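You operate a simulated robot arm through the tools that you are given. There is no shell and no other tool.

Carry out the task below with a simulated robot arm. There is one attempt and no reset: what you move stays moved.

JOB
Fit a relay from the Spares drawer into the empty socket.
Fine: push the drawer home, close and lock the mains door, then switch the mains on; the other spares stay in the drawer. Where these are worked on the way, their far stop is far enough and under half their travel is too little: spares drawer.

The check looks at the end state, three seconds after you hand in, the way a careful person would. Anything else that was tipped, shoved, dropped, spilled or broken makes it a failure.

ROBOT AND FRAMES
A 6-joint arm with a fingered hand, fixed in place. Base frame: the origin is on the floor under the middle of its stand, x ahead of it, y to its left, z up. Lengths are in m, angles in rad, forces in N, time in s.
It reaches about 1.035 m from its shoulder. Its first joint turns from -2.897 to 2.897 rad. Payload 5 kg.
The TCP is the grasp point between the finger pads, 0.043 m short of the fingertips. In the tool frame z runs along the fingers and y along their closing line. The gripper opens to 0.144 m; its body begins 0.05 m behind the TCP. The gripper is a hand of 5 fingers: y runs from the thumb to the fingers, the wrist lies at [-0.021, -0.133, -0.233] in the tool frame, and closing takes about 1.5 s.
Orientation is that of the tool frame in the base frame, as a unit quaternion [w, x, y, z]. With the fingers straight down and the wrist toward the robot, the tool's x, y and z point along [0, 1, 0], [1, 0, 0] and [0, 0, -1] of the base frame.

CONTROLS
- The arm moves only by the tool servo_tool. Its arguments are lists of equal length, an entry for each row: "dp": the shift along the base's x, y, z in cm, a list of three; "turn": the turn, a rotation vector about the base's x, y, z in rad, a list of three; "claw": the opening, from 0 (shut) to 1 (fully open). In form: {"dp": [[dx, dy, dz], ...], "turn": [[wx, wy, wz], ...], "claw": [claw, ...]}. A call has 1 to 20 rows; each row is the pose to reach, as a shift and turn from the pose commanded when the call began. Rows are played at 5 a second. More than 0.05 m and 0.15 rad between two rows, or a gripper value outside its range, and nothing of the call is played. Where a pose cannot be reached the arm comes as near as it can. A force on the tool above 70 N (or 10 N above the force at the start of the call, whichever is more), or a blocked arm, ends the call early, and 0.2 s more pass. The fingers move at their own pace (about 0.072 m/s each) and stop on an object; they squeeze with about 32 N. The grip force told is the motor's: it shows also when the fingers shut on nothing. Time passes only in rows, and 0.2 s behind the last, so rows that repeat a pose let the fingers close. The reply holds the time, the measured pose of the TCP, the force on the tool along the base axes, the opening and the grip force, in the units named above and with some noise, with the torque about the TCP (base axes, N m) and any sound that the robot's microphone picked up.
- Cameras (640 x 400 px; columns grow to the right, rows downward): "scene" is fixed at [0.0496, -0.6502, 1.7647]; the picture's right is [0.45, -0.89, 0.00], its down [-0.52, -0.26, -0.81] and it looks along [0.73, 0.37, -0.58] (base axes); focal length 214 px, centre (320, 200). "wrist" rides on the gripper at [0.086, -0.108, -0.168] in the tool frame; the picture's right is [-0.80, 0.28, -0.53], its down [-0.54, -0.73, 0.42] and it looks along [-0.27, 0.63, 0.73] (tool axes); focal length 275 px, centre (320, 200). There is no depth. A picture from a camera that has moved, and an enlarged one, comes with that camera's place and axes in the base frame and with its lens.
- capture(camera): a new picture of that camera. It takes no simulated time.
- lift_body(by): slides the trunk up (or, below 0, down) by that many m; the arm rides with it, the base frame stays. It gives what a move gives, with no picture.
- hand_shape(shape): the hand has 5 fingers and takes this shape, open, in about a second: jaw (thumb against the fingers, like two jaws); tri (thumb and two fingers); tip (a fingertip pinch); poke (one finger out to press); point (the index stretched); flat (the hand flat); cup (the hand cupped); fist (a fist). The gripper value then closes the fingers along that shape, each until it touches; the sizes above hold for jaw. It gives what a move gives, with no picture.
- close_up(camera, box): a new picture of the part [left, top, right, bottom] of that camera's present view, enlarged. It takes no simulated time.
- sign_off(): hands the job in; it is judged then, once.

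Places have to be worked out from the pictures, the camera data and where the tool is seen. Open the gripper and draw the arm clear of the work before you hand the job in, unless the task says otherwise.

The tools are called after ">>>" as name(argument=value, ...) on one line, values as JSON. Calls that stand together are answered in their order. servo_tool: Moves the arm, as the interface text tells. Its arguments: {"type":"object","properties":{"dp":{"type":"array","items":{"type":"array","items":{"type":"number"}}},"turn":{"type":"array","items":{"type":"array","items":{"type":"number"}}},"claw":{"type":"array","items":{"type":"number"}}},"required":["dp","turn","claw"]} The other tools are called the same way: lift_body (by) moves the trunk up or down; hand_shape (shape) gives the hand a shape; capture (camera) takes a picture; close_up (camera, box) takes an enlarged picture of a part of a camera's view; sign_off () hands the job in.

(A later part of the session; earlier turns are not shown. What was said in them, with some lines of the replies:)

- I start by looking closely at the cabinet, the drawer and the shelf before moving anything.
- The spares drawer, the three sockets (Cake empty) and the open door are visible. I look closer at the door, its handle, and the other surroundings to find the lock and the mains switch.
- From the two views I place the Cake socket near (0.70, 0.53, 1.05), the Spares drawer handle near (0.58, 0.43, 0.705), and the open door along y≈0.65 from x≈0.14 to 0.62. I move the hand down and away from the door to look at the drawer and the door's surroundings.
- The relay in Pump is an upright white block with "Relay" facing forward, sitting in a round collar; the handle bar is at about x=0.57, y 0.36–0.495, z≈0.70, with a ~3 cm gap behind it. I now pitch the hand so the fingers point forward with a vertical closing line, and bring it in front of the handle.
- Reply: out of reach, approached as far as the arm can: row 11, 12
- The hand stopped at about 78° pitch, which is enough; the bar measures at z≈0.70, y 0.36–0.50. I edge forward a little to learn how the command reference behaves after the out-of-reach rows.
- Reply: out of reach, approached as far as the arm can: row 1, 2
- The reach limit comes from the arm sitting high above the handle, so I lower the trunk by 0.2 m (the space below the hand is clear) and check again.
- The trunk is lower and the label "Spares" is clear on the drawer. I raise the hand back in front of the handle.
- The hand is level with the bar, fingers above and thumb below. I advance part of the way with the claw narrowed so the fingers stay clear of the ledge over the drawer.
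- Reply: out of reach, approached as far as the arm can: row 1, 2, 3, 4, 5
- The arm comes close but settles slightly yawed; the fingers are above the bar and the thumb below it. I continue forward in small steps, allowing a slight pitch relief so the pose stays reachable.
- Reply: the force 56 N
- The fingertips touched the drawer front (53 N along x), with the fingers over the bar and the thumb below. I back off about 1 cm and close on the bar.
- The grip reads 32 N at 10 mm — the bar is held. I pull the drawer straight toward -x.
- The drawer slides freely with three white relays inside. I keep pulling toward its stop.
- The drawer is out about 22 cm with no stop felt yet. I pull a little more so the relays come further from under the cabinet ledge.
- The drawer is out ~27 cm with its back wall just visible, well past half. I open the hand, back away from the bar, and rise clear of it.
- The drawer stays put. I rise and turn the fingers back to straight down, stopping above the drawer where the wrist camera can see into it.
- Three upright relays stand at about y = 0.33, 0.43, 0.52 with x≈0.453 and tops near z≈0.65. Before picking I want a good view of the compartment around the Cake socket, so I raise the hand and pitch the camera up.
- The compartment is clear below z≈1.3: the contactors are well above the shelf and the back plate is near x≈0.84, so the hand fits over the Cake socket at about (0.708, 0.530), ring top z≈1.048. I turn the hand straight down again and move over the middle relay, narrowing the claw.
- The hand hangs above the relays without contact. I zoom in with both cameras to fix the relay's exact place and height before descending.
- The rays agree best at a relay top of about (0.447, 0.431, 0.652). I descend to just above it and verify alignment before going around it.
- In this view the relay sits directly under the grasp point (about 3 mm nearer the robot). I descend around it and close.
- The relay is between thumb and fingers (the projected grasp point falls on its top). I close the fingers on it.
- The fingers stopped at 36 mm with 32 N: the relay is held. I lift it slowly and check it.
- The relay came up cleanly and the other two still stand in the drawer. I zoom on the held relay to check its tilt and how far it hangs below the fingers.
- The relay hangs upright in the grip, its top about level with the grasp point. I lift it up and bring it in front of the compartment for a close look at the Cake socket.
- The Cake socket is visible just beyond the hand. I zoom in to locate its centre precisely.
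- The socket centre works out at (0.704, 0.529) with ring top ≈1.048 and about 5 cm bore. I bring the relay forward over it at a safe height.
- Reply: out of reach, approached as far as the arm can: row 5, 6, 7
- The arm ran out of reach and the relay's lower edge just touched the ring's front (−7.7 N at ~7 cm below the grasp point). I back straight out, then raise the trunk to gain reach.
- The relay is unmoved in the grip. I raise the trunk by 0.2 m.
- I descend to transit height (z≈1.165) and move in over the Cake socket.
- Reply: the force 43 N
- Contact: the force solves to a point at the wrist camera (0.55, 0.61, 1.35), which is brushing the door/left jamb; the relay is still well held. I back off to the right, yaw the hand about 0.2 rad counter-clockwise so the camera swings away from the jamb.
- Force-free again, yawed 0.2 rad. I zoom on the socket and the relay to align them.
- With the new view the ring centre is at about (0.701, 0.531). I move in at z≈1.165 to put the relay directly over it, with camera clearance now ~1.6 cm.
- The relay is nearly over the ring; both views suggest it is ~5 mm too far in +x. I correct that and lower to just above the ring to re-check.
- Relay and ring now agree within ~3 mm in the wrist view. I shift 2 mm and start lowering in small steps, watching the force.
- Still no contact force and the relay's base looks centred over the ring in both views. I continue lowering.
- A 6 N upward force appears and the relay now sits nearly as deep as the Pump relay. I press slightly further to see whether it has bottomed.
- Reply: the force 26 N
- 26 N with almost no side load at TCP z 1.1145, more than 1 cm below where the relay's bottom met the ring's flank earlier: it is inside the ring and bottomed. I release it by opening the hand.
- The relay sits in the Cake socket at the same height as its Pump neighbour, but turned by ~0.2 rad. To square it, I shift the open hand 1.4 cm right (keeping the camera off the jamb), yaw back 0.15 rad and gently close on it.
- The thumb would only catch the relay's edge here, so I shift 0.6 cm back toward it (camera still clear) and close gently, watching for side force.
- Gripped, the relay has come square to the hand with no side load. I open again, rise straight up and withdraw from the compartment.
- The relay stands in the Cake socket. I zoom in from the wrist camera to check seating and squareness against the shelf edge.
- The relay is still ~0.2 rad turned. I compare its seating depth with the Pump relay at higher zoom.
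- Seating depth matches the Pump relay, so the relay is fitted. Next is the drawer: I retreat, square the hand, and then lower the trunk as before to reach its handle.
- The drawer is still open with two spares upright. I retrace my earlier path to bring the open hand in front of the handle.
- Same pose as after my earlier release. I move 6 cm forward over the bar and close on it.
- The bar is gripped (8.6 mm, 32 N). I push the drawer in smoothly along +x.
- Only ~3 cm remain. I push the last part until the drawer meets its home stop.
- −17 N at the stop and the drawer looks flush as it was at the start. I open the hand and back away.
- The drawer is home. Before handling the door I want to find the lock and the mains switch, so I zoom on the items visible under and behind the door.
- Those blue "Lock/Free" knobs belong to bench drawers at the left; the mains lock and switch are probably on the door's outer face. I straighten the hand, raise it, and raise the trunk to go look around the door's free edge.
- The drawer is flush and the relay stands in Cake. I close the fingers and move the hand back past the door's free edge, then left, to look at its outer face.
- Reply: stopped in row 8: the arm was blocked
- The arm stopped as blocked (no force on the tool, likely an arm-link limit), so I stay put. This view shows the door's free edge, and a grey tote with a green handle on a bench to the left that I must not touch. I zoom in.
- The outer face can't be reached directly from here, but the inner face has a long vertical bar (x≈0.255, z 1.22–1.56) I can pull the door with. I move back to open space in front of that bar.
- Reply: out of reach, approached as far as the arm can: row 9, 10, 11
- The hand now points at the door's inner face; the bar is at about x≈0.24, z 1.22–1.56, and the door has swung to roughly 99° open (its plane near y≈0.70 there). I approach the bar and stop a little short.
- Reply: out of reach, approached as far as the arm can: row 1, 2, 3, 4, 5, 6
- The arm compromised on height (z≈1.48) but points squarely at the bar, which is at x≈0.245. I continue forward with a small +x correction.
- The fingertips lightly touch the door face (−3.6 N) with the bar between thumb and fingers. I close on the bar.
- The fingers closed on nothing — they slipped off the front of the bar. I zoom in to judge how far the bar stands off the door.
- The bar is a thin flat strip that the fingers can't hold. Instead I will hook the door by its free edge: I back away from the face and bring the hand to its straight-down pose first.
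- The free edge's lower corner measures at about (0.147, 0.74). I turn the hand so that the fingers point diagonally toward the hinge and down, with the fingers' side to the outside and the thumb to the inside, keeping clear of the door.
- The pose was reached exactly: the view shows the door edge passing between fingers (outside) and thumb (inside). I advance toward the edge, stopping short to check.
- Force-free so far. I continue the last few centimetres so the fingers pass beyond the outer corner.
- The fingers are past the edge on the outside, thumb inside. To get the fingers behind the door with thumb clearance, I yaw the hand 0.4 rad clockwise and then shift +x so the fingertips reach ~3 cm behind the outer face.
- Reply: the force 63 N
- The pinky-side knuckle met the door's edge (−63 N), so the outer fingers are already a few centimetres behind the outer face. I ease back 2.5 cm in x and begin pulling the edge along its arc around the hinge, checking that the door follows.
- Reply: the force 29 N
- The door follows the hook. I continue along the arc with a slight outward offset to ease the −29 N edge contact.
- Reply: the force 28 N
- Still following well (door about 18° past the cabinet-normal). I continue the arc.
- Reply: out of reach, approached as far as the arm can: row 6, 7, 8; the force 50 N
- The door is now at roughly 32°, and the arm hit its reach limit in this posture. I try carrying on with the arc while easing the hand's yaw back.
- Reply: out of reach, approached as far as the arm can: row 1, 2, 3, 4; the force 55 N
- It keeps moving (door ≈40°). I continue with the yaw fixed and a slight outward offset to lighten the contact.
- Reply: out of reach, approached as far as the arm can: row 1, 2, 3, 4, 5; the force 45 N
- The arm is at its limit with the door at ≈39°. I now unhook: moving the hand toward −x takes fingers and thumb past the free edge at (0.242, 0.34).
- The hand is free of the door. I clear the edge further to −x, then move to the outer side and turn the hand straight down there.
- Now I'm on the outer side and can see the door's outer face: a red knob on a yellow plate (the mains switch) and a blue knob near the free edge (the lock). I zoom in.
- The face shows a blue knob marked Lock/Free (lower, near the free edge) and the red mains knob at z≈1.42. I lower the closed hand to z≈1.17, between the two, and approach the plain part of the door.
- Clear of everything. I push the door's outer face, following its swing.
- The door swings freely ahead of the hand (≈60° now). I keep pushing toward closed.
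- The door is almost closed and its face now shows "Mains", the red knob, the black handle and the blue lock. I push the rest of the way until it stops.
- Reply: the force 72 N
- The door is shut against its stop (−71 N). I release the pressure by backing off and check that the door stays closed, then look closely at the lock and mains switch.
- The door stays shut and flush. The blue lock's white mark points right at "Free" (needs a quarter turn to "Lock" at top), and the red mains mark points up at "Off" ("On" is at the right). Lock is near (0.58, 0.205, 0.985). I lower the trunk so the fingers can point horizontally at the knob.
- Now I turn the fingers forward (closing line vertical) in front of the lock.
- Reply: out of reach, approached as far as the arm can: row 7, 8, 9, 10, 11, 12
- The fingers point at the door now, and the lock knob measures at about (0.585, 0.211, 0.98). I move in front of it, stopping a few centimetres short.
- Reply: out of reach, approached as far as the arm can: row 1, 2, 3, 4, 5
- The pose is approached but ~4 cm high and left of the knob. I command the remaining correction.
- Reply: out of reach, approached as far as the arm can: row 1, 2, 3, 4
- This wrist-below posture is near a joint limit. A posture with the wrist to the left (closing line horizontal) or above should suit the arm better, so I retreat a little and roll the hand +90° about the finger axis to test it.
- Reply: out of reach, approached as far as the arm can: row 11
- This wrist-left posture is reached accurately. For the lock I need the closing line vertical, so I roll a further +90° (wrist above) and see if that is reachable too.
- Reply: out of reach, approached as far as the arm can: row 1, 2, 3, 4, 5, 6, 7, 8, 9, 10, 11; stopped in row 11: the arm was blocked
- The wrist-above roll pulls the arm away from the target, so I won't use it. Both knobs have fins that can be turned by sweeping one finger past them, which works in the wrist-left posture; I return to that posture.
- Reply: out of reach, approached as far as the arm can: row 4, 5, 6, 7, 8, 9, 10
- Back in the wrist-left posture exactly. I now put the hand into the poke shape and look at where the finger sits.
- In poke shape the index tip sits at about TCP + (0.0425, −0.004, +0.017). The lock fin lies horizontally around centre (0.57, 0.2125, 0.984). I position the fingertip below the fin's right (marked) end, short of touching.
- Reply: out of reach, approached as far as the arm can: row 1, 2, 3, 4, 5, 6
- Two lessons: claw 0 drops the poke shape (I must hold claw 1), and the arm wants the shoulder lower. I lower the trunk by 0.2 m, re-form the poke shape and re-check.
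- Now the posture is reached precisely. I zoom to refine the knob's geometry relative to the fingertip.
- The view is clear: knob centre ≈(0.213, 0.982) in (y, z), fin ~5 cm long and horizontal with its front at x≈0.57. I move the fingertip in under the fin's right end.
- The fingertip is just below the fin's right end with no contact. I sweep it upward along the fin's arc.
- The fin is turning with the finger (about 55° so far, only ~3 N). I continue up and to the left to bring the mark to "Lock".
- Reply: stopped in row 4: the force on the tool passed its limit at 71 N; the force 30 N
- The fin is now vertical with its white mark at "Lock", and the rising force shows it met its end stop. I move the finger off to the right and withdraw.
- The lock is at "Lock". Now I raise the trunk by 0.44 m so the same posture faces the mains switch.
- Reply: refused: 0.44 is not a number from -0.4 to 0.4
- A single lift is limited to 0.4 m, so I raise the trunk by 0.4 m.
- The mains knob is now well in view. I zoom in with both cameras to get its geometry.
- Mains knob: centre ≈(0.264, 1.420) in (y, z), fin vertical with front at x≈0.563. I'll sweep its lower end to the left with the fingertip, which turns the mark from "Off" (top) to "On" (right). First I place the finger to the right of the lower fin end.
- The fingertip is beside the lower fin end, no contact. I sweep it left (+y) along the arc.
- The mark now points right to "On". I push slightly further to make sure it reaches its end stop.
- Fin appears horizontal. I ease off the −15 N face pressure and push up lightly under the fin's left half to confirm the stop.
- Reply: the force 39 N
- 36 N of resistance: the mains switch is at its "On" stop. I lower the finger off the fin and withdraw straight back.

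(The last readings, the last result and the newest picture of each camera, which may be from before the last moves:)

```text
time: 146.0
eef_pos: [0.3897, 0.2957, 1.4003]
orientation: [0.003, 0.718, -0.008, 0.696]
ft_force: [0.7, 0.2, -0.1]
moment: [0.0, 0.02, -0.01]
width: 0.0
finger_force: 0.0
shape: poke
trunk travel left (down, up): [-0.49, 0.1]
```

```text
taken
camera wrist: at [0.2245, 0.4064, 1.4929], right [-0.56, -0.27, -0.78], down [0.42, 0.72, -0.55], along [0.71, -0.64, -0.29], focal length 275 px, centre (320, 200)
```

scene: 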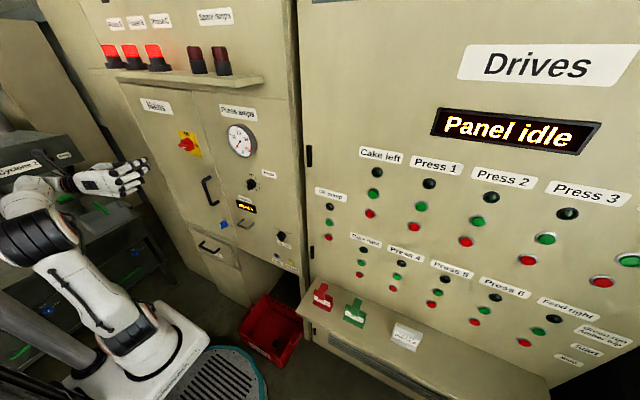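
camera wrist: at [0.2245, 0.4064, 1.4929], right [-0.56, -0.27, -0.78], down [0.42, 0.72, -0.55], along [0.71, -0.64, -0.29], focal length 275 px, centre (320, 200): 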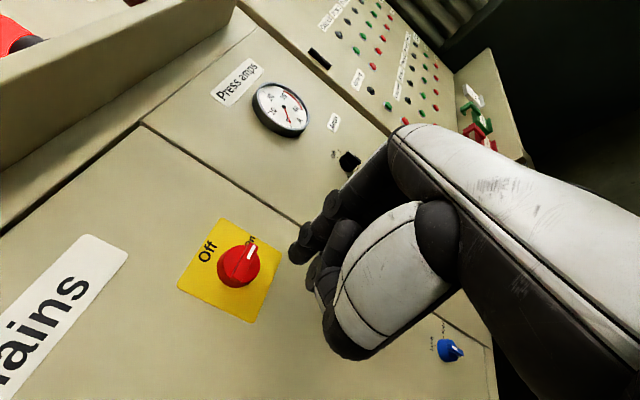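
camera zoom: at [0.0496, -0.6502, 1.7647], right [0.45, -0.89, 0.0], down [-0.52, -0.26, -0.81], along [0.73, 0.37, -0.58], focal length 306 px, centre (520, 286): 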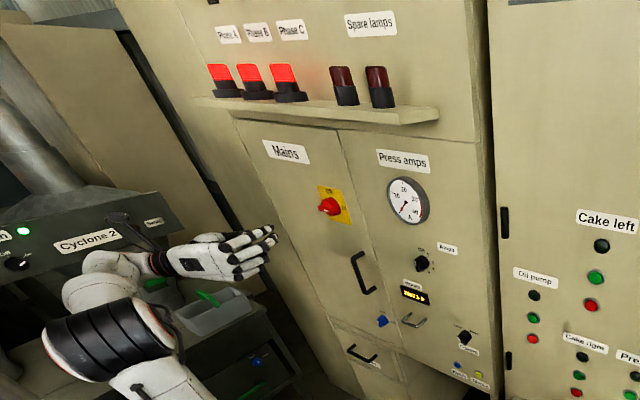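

Mains is on: all three phase lamps are lit and the panel display reads "Panel idle". I open the hand, draw the arm further back, and verify drawer, lock and surroundings.

>>> hand_shape(shape="jaw")

>>> servo_tool(dp=[[-2, 0, 0], [-4, 0.5, 0], [-6, 1, 0], [-8, 1.5, 0]], turn=[[0, 0, 0], [0, 0, 0], [0, 0, 0], [0, 0, 0]], claw=[1, 1, 1, 1])

>>> close_up(camera="scene", box=[160, 180, 320, 300])

>>> capture(camera="scene")

>>> capture(camera="wrist")

```text
time: 146.9
eef_pos: [0.3897, 0.2961, 1.4007]
orientation: [0.003, 0.719, -0.007, 0.695]
ft_force: [0.4, 1.6, 0.6]
moment: [0.01, -0.02, 0.01]
width: 0.1438
finger_force: 0.1
shape: jaw
trunk travel left (down, up): [-0.49, 0.1]
```

```text
time: 147.9
eef_pos: [0.3575, 0.301, 1.398]
orientation: [0.002, 0.718, -0.005, 0.696]
ft_force: [-0.4, 0.4, 0.2]
moment: [0.0, -0.01, -0.01]
width: 0.1438
finger_force: 0.1
shape: jaw
out of reach, approached as far as the arm can: row 2, 3, 4
trunk travel left (down, up): [-0.49, 0.1]
```

```text
3.33 times, centred on (240, 240) of scene
camera zoom: at [0.0496, -0.6502, 1.7647], right [0.45, -0.89, 0.0], down [-0.52, -0.26, -0.81], along [0.73, 0.37, -0.58], focal length 715 px, centre (587, 67)
```

zoom: 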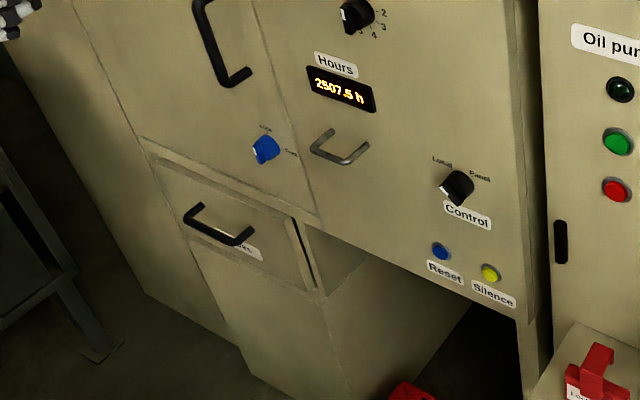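

```text
taken
```

scene: 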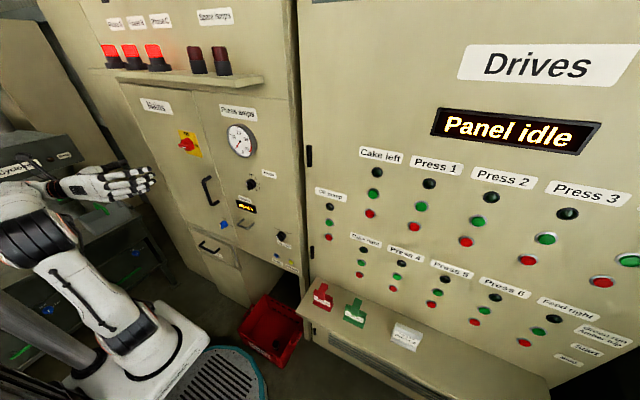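

```text
taken
camera wrist: at [0.1922, 0.4098, 1.4906], right [-0.56, -0.27, -0.78], down [0.41, 0.72, -0.55], along [0.72, -0.63, -0.29], focal length 275 px, centre (320, 200)
```

wrist: 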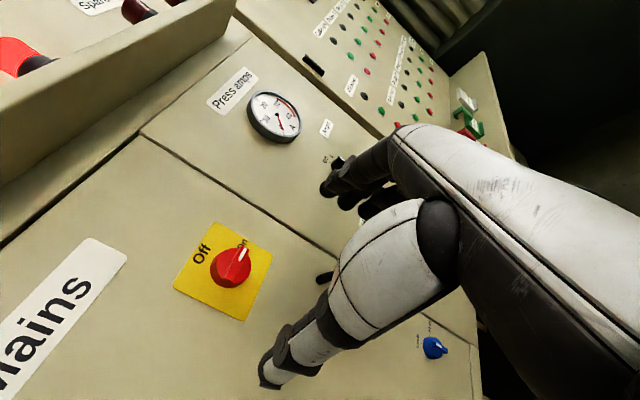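

Drawer handle matches its start position exactly, the lock mark is up at "Lock", the mains mark is at "On", and nothing else has moved. I draw the arm well back to a neutral pose with the hand open.

>>> servo_tool(dp=[[-0.7, 0.8, 0], [-1.4, 1.6, 0], [-2.1, 2.4, 0], [-2.8, 3.2, -0.3], [-3.5, 4, -0.6], [-4.2, 4.8, -1], [-5, 5.6, -1.5], [-5.8, 6.4, -2], [-6.6, 7.2, -2.5], [-7.4, 8, -3], [-8.2, 8.8, -3.5], [-9, 9.6, -4], [-9.6, 10.4, -4.4], [-10.2, 11.2, -4.7], [-10.7, 12, -5]], turn=[[-0.079, 0.079, 0.082], [-0.158, 0.159, 0.165], [-0.237, 0.238, 0.247], [-0.316, 0.318, 0.329], [-0.395, 0.397, 0.411], [-0.474, 0.476, 0.494], [-0.553, 0.556, 0.576], [-0.632, 0.635, 0.658], [-0.711, 0.715, 0.74], [-0.79, 0.794, 0.823], [-0.869, 0.873, 0.905], [-0.948, 0.953, 0.987], [-1.027, 1.032, 1.069], [-1.106, 1.112, 1.152], [-1.185, 1.191, 1.234]], claw=[1, 1, 1, 1, 1, 1, 1, 1, 1, 1, 1, 1, 1, 1, 1])

>>> capture(camera="scene")

>>> capture(camera="wrist")

>>> close_up(camera="scene", box=[100, 60, 260, 260])

```text
time: 151.1
eef_pos: [0.2498, 0.422, 1.3482]
orientation: [0.002, 0.706, 0.708, 0.001]
ft_force: [-0.4, -0.1, 0.2]
moment: [-0.03, 0.01, 0.02]
width: 0.1438
finger_force: 0.1
shape: jaw
trunk travel left (down, up): [-0.49, 0.1]
```

```text
taken
```

scene: 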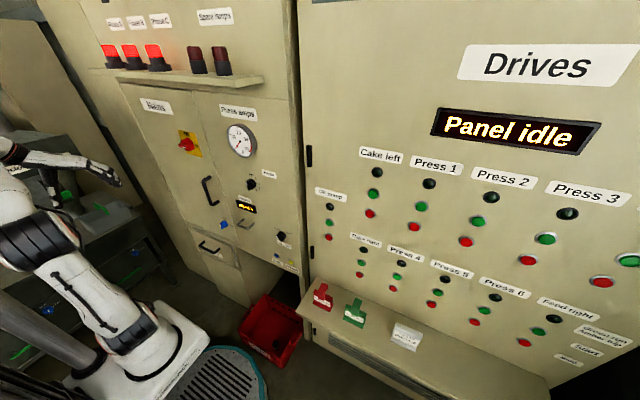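

```text
taken
camera wrist: at [0.1388, 0.5075, 1.5154], right [0.28, -0.79, 0.54], down [-0.72, -0.54, -0.42], along [0.63, -0.27, -0.73], focal length 275 px, centre (320, 200)
```

wrist: 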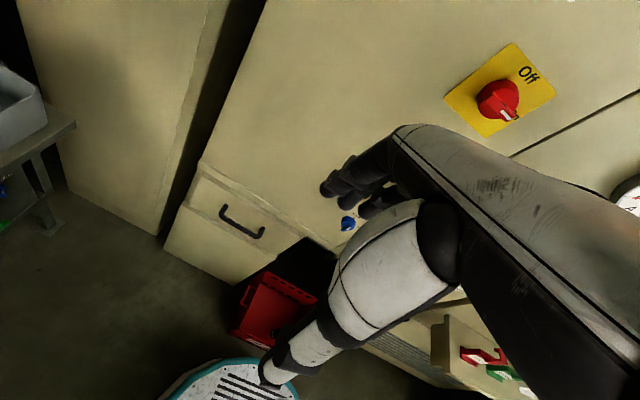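

```text
2.00 times, centred on (180, 160) of scene
camera zoom: at [0.0496, -0.6502, 1.7647], right [0.45, -0.89, 0.0], down [-0.52, -0.26, -0.81], along [0.73, 0.37, -0.58], focal length 429 px, centre (600, 280)
```

zoom: 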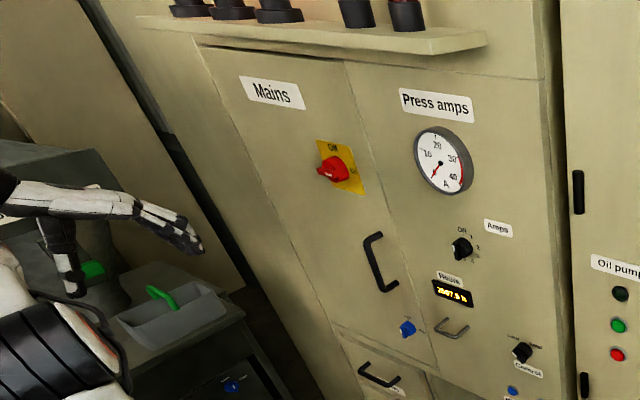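

The relay is fitted in Cake and the drawer is home with the two other spares inside. The mains door is shut and locked, and the mains is on, with the phase lamps and displays lit. The hand is open and the arm is clear, so I hand in the job.

>>> sign_off()

```text
The job is handed in.
```

I fitted the relay into the empty Cake socket and finished the rest of the job, then handed it in. No verdict came back from the check.

- **Relay:** It came from the middle of the Spares drawer and sits in the Cake socket at the same depth as the Pump relay. It is turned about 0.2 rad (roughly 11°) from square. I tried to straighten it once, but it stayed turned.
- **Drawer:** It is pushed home, back in the position it started in. When I closed it, the other two spares were still standing inside.
- **Mains door:** It is closed flush and the blue lock is at "Lock".
- **Mains:** The red switch is at "On". The three phase lamps are lit and the display reads "Panel idle".

**Contacts on the way:** The wrist camera brushed the door or its frame while I was placing the relay, which pushed the open door slightly wider. The hand also pressed hard against the door's edge while hooking it shut. The later pictures showed nothing moved or damaged.

The hand is open and the arm is drawn back from the work.
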